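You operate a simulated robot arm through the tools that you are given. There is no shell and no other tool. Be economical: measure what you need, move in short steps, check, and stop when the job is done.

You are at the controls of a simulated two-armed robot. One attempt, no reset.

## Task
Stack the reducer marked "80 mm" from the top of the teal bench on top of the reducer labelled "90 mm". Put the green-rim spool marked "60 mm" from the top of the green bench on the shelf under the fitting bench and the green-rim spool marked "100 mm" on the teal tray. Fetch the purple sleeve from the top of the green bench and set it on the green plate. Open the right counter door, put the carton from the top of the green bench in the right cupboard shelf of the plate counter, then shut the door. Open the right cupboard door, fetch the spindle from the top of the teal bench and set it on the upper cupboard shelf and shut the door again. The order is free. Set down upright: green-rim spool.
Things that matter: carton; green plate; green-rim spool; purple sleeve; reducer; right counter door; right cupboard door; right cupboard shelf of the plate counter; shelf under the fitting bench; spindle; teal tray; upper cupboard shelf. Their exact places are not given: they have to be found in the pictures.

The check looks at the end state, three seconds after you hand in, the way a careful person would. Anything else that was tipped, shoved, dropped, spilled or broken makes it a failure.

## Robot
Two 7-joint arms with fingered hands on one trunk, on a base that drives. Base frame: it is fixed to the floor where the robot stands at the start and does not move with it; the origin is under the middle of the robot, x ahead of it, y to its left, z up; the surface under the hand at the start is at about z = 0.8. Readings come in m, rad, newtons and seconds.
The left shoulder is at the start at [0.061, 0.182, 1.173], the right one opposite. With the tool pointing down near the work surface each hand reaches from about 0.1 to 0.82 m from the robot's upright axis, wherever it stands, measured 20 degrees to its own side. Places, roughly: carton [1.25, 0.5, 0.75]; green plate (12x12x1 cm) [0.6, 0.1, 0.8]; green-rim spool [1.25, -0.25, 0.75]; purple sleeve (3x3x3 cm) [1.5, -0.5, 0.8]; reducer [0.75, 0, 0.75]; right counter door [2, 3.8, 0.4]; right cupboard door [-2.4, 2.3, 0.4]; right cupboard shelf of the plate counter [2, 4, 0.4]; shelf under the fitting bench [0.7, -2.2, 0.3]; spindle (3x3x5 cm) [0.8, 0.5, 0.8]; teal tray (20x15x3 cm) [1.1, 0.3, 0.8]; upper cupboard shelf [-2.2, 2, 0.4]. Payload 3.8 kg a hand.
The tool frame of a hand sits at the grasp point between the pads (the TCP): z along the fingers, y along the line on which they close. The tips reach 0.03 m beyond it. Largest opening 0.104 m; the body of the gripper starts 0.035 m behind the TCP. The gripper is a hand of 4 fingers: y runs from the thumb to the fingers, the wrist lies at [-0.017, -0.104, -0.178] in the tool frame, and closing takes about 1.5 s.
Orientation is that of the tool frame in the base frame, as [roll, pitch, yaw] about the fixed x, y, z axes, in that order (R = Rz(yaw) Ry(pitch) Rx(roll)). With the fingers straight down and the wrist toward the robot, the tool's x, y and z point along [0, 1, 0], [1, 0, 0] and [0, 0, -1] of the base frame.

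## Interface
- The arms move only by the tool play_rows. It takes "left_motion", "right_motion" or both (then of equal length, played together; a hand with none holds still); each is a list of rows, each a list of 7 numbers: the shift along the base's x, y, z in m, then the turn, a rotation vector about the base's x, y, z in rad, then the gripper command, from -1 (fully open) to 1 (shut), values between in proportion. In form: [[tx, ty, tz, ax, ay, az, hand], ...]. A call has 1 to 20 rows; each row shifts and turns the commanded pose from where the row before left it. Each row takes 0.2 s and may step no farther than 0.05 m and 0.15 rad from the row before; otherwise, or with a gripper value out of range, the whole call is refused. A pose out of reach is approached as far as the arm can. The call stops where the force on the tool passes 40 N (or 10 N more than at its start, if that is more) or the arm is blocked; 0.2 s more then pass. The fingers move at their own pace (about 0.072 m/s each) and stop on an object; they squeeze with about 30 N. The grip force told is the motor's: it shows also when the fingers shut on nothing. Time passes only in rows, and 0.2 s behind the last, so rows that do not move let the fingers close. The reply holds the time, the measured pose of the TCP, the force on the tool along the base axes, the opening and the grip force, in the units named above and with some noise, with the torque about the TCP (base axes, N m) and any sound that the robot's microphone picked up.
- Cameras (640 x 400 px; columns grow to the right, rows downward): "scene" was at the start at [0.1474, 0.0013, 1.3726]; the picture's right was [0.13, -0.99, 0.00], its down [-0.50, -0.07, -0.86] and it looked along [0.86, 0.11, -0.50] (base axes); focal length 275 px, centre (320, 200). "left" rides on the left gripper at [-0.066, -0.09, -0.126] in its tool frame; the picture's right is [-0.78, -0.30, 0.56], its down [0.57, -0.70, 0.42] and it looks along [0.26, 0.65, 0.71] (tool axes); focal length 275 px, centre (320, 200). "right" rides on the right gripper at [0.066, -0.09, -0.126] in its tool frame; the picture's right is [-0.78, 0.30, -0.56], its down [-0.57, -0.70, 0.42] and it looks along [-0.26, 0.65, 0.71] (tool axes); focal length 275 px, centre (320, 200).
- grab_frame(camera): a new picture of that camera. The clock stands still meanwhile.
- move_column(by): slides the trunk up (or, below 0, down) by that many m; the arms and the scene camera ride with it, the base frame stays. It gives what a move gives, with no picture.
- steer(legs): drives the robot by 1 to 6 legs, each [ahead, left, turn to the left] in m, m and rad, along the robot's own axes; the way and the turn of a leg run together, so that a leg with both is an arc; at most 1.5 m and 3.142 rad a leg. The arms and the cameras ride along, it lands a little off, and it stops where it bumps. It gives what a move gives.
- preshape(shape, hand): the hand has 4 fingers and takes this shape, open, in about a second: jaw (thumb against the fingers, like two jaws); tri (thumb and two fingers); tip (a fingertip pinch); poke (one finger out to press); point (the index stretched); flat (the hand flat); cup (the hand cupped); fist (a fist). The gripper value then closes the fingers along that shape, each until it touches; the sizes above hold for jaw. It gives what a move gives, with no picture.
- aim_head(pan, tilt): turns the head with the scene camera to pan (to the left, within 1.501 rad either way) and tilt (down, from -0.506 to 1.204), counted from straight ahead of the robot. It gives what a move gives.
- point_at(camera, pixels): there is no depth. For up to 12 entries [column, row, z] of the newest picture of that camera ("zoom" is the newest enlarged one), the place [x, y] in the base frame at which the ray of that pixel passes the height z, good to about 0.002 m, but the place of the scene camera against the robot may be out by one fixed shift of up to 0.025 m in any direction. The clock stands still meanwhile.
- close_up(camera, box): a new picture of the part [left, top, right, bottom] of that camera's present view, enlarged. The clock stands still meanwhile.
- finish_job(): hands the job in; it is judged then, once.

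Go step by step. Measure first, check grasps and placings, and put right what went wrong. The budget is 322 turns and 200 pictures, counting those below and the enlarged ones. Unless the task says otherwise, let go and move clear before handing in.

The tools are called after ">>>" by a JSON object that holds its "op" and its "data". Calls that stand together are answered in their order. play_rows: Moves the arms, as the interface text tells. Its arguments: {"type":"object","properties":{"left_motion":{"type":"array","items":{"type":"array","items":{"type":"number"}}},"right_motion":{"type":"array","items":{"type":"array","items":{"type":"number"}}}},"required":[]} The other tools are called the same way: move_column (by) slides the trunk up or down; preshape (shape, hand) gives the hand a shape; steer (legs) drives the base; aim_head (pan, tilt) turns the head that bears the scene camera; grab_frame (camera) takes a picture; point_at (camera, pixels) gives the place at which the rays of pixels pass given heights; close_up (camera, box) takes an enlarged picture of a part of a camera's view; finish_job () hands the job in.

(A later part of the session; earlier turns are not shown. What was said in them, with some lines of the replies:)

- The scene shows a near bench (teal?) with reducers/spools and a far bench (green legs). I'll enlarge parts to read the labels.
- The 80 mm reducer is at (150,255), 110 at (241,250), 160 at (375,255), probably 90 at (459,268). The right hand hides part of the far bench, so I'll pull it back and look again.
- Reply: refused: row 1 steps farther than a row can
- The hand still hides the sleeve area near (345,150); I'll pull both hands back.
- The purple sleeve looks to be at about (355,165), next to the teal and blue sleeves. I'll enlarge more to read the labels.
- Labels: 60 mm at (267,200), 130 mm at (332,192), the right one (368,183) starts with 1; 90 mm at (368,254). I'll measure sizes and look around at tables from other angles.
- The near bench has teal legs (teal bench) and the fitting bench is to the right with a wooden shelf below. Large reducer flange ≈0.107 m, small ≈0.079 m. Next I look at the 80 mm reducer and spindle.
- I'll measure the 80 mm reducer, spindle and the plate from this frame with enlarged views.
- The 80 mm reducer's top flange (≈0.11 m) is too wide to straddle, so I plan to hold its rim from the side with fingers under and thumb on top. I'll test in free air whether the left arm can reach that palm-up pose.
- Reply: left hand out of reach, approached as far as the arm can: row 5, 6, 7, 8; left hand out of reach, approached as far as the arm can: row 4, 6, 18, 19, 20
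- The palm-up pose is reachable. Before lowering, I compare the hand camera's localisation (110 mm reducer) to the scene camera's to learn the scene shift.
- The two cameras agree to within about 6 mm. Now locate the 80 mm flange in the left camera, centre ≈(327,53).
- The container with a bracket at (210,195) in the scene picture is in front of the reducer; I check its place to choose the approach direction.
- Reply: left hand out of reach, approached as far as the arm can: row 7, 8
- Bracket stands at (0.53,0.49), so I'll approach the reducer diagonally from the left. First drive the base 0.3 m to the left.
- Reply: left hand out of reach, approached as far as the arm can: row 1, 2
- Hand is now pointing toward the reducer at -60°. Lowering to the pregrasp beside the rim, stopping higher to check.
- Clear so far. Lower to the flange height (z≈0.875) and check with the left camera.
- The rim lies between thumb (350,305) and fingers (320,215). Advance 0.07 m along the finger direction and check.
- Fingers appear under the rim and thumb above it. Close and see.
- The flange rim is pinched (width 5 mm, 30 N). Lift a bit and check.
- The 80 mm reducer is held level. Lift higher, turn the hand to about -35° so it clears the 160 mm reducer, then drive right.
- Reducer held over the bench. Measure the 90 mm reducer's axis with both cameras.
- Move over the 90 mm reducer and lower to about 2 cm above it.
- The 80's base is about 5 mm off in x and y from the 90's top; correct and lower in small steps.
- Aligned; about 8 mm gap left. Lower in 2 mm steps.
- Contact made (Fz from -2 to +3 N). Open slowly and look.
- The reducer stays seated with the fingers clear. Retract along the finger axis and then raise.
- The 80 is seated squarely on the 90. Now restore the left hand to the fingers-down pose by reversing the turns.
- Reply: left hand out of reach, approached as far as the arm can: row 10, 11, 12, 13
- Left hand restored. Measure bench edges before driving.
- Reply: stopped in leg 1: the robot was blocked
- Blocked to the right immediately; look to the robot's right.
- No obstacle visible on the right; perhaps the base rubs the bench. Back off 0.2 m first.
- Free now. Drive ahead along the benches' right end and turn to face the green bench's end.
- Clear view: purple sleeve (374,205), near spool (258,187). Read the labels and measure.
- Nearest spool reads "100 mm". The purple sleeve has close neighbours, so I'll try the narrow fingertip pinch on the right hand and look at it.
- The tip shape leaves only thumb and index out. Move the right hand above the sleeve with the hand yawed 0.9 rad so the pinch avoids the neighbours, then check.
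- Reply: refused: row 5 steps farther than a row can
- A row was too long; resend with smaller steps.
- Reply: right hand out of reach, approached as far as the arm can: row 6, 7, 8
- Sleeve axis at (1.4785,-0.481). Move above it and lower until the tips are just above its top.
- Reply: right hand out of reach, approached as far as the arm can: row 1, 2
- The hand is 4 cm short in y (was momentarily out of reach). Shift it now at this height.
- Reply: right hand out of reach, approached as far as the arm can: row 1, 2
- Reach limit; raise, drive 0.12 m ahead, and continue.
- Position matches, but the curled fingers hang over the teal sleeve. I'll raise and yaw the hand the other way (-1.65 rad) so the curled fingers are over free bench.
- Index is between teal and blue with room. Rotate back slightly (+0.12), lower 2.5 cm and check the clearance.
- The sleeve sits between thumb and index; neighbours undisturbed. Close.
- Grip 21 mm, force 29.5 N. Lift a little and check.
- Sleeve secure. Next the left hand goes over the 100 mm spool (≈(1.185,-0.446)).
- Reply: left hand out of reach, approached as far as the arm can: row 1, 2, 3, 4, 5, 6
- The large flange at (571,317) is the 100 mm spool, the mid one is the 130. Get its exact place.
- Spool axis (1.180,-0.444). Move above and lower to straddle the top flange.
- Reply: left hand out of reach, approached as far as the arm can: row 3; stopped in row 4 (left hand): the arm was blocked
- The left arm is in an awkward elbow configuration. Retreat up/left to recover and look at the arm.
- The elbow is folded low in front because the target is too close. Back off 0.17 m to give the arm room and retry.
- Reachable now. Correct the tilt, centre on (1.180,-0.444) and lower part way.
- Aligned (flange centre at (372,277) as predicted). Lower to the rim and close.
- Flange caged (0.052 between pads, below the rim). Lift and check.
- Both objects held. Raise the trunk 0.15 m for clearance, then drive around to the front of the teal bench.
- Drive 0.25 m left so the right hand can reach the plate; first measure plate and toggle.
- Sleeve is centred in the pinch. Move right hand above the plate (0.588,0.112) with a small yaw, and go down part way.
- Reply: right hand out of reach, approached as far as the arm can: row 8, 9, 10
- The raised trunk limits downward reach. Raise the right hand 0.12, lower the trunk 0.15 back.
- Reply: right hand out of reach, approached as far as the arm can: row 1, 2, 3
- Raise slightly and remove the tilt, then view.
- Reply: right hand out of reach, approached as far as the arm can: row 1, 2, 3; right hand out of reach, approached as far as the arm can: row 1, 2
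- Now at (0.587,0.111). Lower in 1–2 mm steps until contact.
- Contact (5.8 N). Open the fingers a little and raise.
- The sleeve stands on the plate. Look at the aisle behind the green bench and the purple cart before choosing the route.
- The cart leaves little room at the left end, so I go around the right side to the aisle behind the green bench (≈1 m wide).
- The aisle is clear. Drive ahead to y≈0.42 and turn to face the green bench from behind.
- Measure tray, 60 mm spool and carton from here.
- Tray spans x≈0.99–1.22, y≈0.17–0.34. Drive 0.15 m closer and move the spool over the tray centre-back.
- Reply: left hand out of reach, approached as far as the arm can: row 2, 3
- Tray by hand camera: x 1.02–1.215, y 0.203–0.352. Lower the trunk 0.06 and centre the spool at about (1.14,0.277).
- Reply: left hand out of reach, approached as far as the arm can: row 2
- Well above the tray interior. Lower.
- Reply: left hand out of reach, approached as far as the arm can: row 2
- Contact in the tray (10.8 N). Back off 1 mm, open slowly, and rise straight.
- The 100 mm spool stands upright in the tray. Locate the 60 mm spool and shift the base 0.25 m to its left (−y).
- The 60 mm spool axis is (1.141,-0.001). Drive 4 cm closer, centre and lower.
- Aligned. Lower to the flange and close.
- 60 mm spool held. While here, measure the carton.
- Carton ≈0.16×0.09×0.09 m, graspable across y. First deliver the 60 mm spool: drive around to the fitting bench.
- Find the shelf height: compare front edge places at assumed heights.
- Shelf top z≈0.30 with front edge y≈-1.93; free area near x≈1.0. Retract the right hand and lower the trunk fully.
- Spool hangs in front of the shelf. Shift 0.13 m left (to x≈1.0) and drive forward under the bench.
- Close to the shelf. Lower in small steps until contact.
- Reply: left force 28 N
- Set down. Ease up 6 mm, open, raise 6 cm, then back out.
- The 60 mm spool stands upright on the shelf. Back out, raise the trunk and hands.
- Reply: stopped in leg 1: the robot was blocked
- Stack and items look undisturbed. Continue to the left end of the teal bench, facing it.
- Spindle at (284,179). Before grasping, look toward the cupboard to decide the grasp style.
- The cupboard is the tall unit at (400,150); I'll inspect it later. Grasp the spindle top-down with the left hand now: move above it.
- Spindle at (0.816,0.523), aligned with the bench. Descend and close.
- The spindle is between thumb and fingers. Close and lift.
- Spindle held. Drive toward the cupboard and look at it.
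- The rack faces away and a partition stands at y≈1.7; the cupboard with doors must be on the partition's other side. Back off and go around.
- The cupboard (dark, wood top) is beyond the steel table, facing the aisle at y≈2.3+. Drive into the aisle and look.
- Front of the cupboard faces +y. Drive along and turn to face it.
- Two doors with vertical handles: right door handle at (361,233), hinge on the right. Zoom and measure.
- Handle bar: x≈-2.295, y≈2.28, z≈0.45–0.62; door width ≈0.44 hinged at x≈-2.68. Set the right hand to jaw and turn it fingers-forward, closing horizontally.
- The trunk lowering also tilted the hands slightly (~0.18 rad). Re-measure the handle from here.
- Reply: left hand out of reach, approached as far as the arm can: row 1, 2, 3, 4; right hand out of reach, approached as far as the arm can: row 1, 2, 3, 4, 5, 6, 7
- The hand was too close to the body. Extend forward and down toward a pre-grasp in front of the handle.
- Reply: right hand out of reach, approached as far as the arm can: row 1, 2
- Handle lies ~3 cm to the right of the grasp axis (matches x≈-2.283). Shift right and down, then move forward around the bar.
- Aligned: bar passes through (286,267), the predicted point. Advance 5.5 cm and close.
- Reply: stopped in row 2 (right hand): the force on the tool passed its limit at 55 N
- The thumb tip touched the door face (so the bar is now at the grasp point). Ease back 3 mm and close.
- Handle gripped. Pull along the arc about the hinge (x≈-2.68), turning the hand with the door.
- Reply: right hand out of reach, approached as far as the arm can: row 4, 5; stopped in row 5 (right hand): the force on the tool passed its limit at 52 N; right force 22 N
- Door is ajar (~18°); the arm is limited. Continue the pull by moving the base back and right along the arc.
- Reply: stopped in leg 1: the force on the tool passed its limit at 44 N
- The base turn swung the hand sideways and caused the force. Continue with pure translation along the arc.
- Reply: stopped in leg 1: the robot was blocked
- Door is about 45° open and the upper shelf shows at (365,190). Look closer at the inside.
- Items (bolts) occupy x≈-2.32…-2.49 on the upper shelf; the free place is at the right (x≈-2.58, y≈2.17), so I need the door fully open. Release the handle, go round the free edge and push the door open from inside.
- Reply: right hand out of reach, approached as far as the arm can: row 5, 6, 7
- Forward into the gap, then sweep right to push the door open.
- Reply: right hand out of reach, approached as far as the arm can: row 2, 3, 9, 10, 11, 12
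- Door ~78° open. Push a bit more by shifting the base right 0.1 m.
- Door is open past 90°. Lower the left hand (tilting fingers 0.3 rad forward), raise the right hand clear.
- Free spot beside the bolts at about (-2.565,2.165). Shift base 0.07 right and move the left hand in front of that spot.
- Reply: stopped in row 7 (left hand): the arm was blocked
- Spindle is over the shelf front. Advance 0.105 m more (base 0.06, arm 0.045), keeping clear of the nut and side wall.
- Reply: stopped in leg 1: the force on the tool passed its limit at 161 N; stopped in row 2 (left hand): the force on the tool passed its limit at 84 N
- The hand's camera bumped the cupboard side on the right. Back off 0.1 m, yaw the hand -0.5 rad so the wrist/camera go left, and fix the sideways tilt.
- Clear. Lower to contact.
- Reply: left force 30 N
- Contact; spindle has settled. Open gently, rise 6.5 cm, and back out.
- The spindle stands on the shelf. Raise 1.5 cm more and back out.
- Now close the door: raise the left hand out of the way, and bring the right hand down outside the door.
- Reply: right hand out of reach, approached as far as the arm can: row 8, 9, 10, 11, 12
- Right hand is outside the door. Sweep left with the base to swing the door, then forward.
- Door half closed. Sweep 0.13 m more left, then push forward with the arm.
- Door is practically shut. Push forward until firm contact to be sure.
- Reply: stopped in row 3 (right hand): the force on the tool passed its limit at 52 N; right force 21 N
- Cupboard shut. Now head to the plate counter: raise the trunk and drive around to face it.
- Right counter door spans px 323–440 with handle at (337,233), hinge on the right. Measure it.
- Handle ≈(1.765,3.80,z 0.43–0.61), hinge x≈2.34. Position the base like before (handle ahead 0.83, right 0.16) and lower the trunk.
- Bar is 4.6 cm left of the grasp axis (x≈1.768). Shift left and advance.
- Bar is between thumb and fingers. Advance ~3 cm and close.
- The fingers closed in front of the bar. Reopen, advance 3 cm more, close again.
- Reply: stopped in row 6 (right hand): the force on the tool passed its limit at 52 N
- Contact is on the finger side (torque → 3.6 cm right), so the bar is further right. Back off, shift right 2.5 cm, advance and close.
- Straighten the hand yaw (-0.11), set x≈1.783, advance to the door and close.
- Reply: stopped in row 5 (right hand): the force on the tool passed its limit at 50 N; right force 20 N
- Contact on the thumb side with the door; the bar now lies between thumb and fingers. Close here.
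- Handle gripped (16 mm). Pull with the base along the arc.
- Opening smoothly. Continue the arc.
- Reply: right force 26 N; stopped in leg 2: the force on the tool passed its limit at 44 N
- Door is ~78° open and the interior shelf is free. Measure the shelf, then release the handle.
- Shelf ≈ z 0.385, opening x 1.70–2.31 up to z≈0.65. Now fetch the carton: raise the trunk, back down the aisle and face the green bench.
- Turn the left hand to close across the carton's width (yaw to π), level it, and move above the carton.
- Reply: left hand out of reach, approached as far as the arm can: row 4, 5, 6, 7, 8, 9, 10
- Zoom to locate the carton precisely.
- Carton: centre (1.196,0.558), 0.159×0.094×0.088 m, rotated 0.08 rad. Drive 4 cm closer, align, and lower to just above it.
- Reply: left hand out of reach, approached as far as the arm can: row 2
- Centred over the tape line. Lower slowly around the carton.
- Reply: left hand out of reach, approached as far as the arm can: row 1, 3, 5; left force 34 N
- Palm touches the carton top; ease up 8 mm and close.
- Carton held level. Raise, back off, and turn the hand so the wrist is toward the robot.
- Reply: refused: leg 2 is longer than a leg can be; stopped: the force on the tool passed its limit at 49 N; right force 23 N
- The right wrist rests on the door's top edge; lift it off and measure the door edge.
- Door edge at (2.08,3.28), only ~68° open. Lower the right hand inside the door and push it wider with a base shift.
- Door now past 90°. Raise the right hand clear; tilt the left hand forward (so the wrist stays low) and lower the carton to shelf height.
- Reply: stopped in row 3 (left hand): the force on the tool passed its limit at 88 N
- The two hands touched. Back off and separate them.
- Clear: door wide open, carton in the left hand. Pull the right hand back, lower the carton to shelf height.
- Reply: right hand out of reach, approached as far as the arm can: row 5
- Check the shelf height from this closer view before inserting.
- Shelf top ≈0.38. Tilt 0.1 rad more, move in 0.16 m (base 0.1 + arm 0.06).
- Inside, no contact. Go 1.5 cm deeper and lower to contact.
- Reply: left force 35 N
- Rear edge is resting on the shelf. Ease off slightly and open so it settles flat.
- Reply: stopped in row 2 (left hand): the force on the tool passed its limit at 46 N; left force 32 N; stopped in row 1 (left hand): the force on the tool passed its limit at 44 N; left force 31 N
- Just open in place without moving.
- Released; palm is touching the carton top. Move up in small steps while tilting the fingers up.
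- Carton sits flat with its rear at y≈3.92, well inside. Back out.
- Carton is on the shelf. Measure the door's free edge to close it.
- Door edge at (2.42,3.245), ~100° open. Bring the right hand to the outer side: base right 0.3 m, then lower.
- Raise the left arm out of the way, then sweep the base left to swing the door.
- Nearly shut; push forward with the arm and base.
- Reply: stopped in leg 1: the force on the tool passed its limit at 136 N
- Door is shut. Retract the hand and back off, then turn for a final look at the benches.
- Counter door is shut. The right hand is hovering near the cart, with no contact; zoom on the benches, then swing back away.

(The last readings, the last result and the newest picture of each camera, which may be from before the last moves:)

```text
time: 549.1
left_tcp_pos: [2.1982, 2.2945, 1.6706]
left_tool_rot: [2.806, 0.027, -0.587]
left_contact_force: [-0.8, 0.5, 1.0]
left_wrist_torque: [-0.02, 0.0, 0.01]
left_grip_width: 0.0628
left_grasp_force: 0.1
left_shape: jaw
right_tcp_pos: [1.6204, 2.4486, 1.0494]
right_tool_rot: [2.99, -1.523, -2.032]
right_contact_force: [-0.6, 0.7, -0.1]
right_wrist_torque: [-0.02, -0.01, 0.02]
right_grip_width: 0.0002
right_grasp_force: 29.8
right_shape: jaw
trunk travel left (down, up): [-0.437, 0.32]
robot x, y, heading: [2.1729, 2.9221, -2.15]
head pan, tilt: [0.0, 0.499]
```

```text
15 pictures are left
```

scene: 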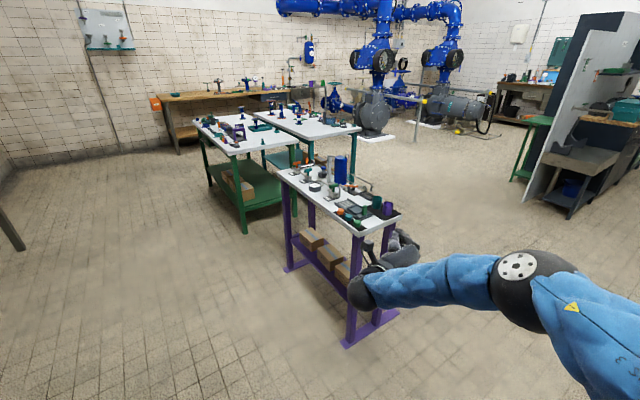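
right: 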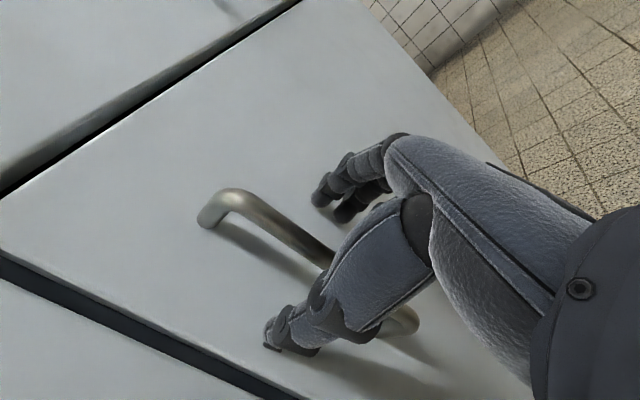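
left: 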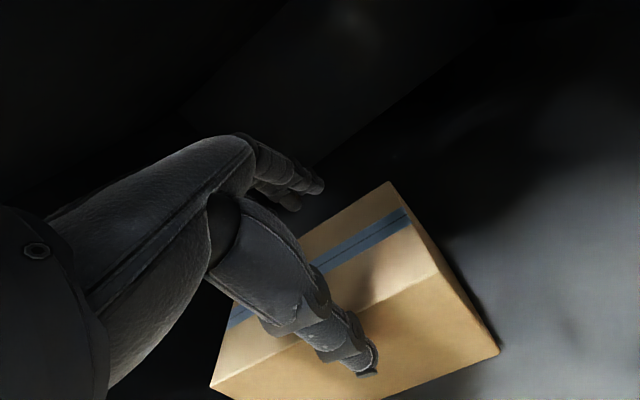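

The final pictures show the stack, tray spool and cart items standing, and the counter door shut. Both hands are empty and clear, so I hand in.

>>> {"op": "finish_job", "data": {}}

```text
The job is handed in.
```

I finished every part of the job and handed it in. I last saw the spindle upright on the upper cupboard shelf just before shutting the door, so I could not check it after that.

- **Reducers:** the 80 mm reducer is stacked squarely on the 90 mm one.
- **Green-rim spools:** the 60 mm spool is upright on the shelf under the fitting bench, and the 100 mm spool is upright in the teal tray.
- **Purple sleeve:** it is standing on the green plate.
- **Carton:** it lies flat on the shelf in the plate counter's right cupboard, and the door is shut.
- **Spindle:** it is on the upper cupboard shelf, and the right cupboard door is shut.

The base pressed against the teal bench twice and the left hand bumped the cupboard side once. Nothing looked shifted or tipped in the pictures afterwards.
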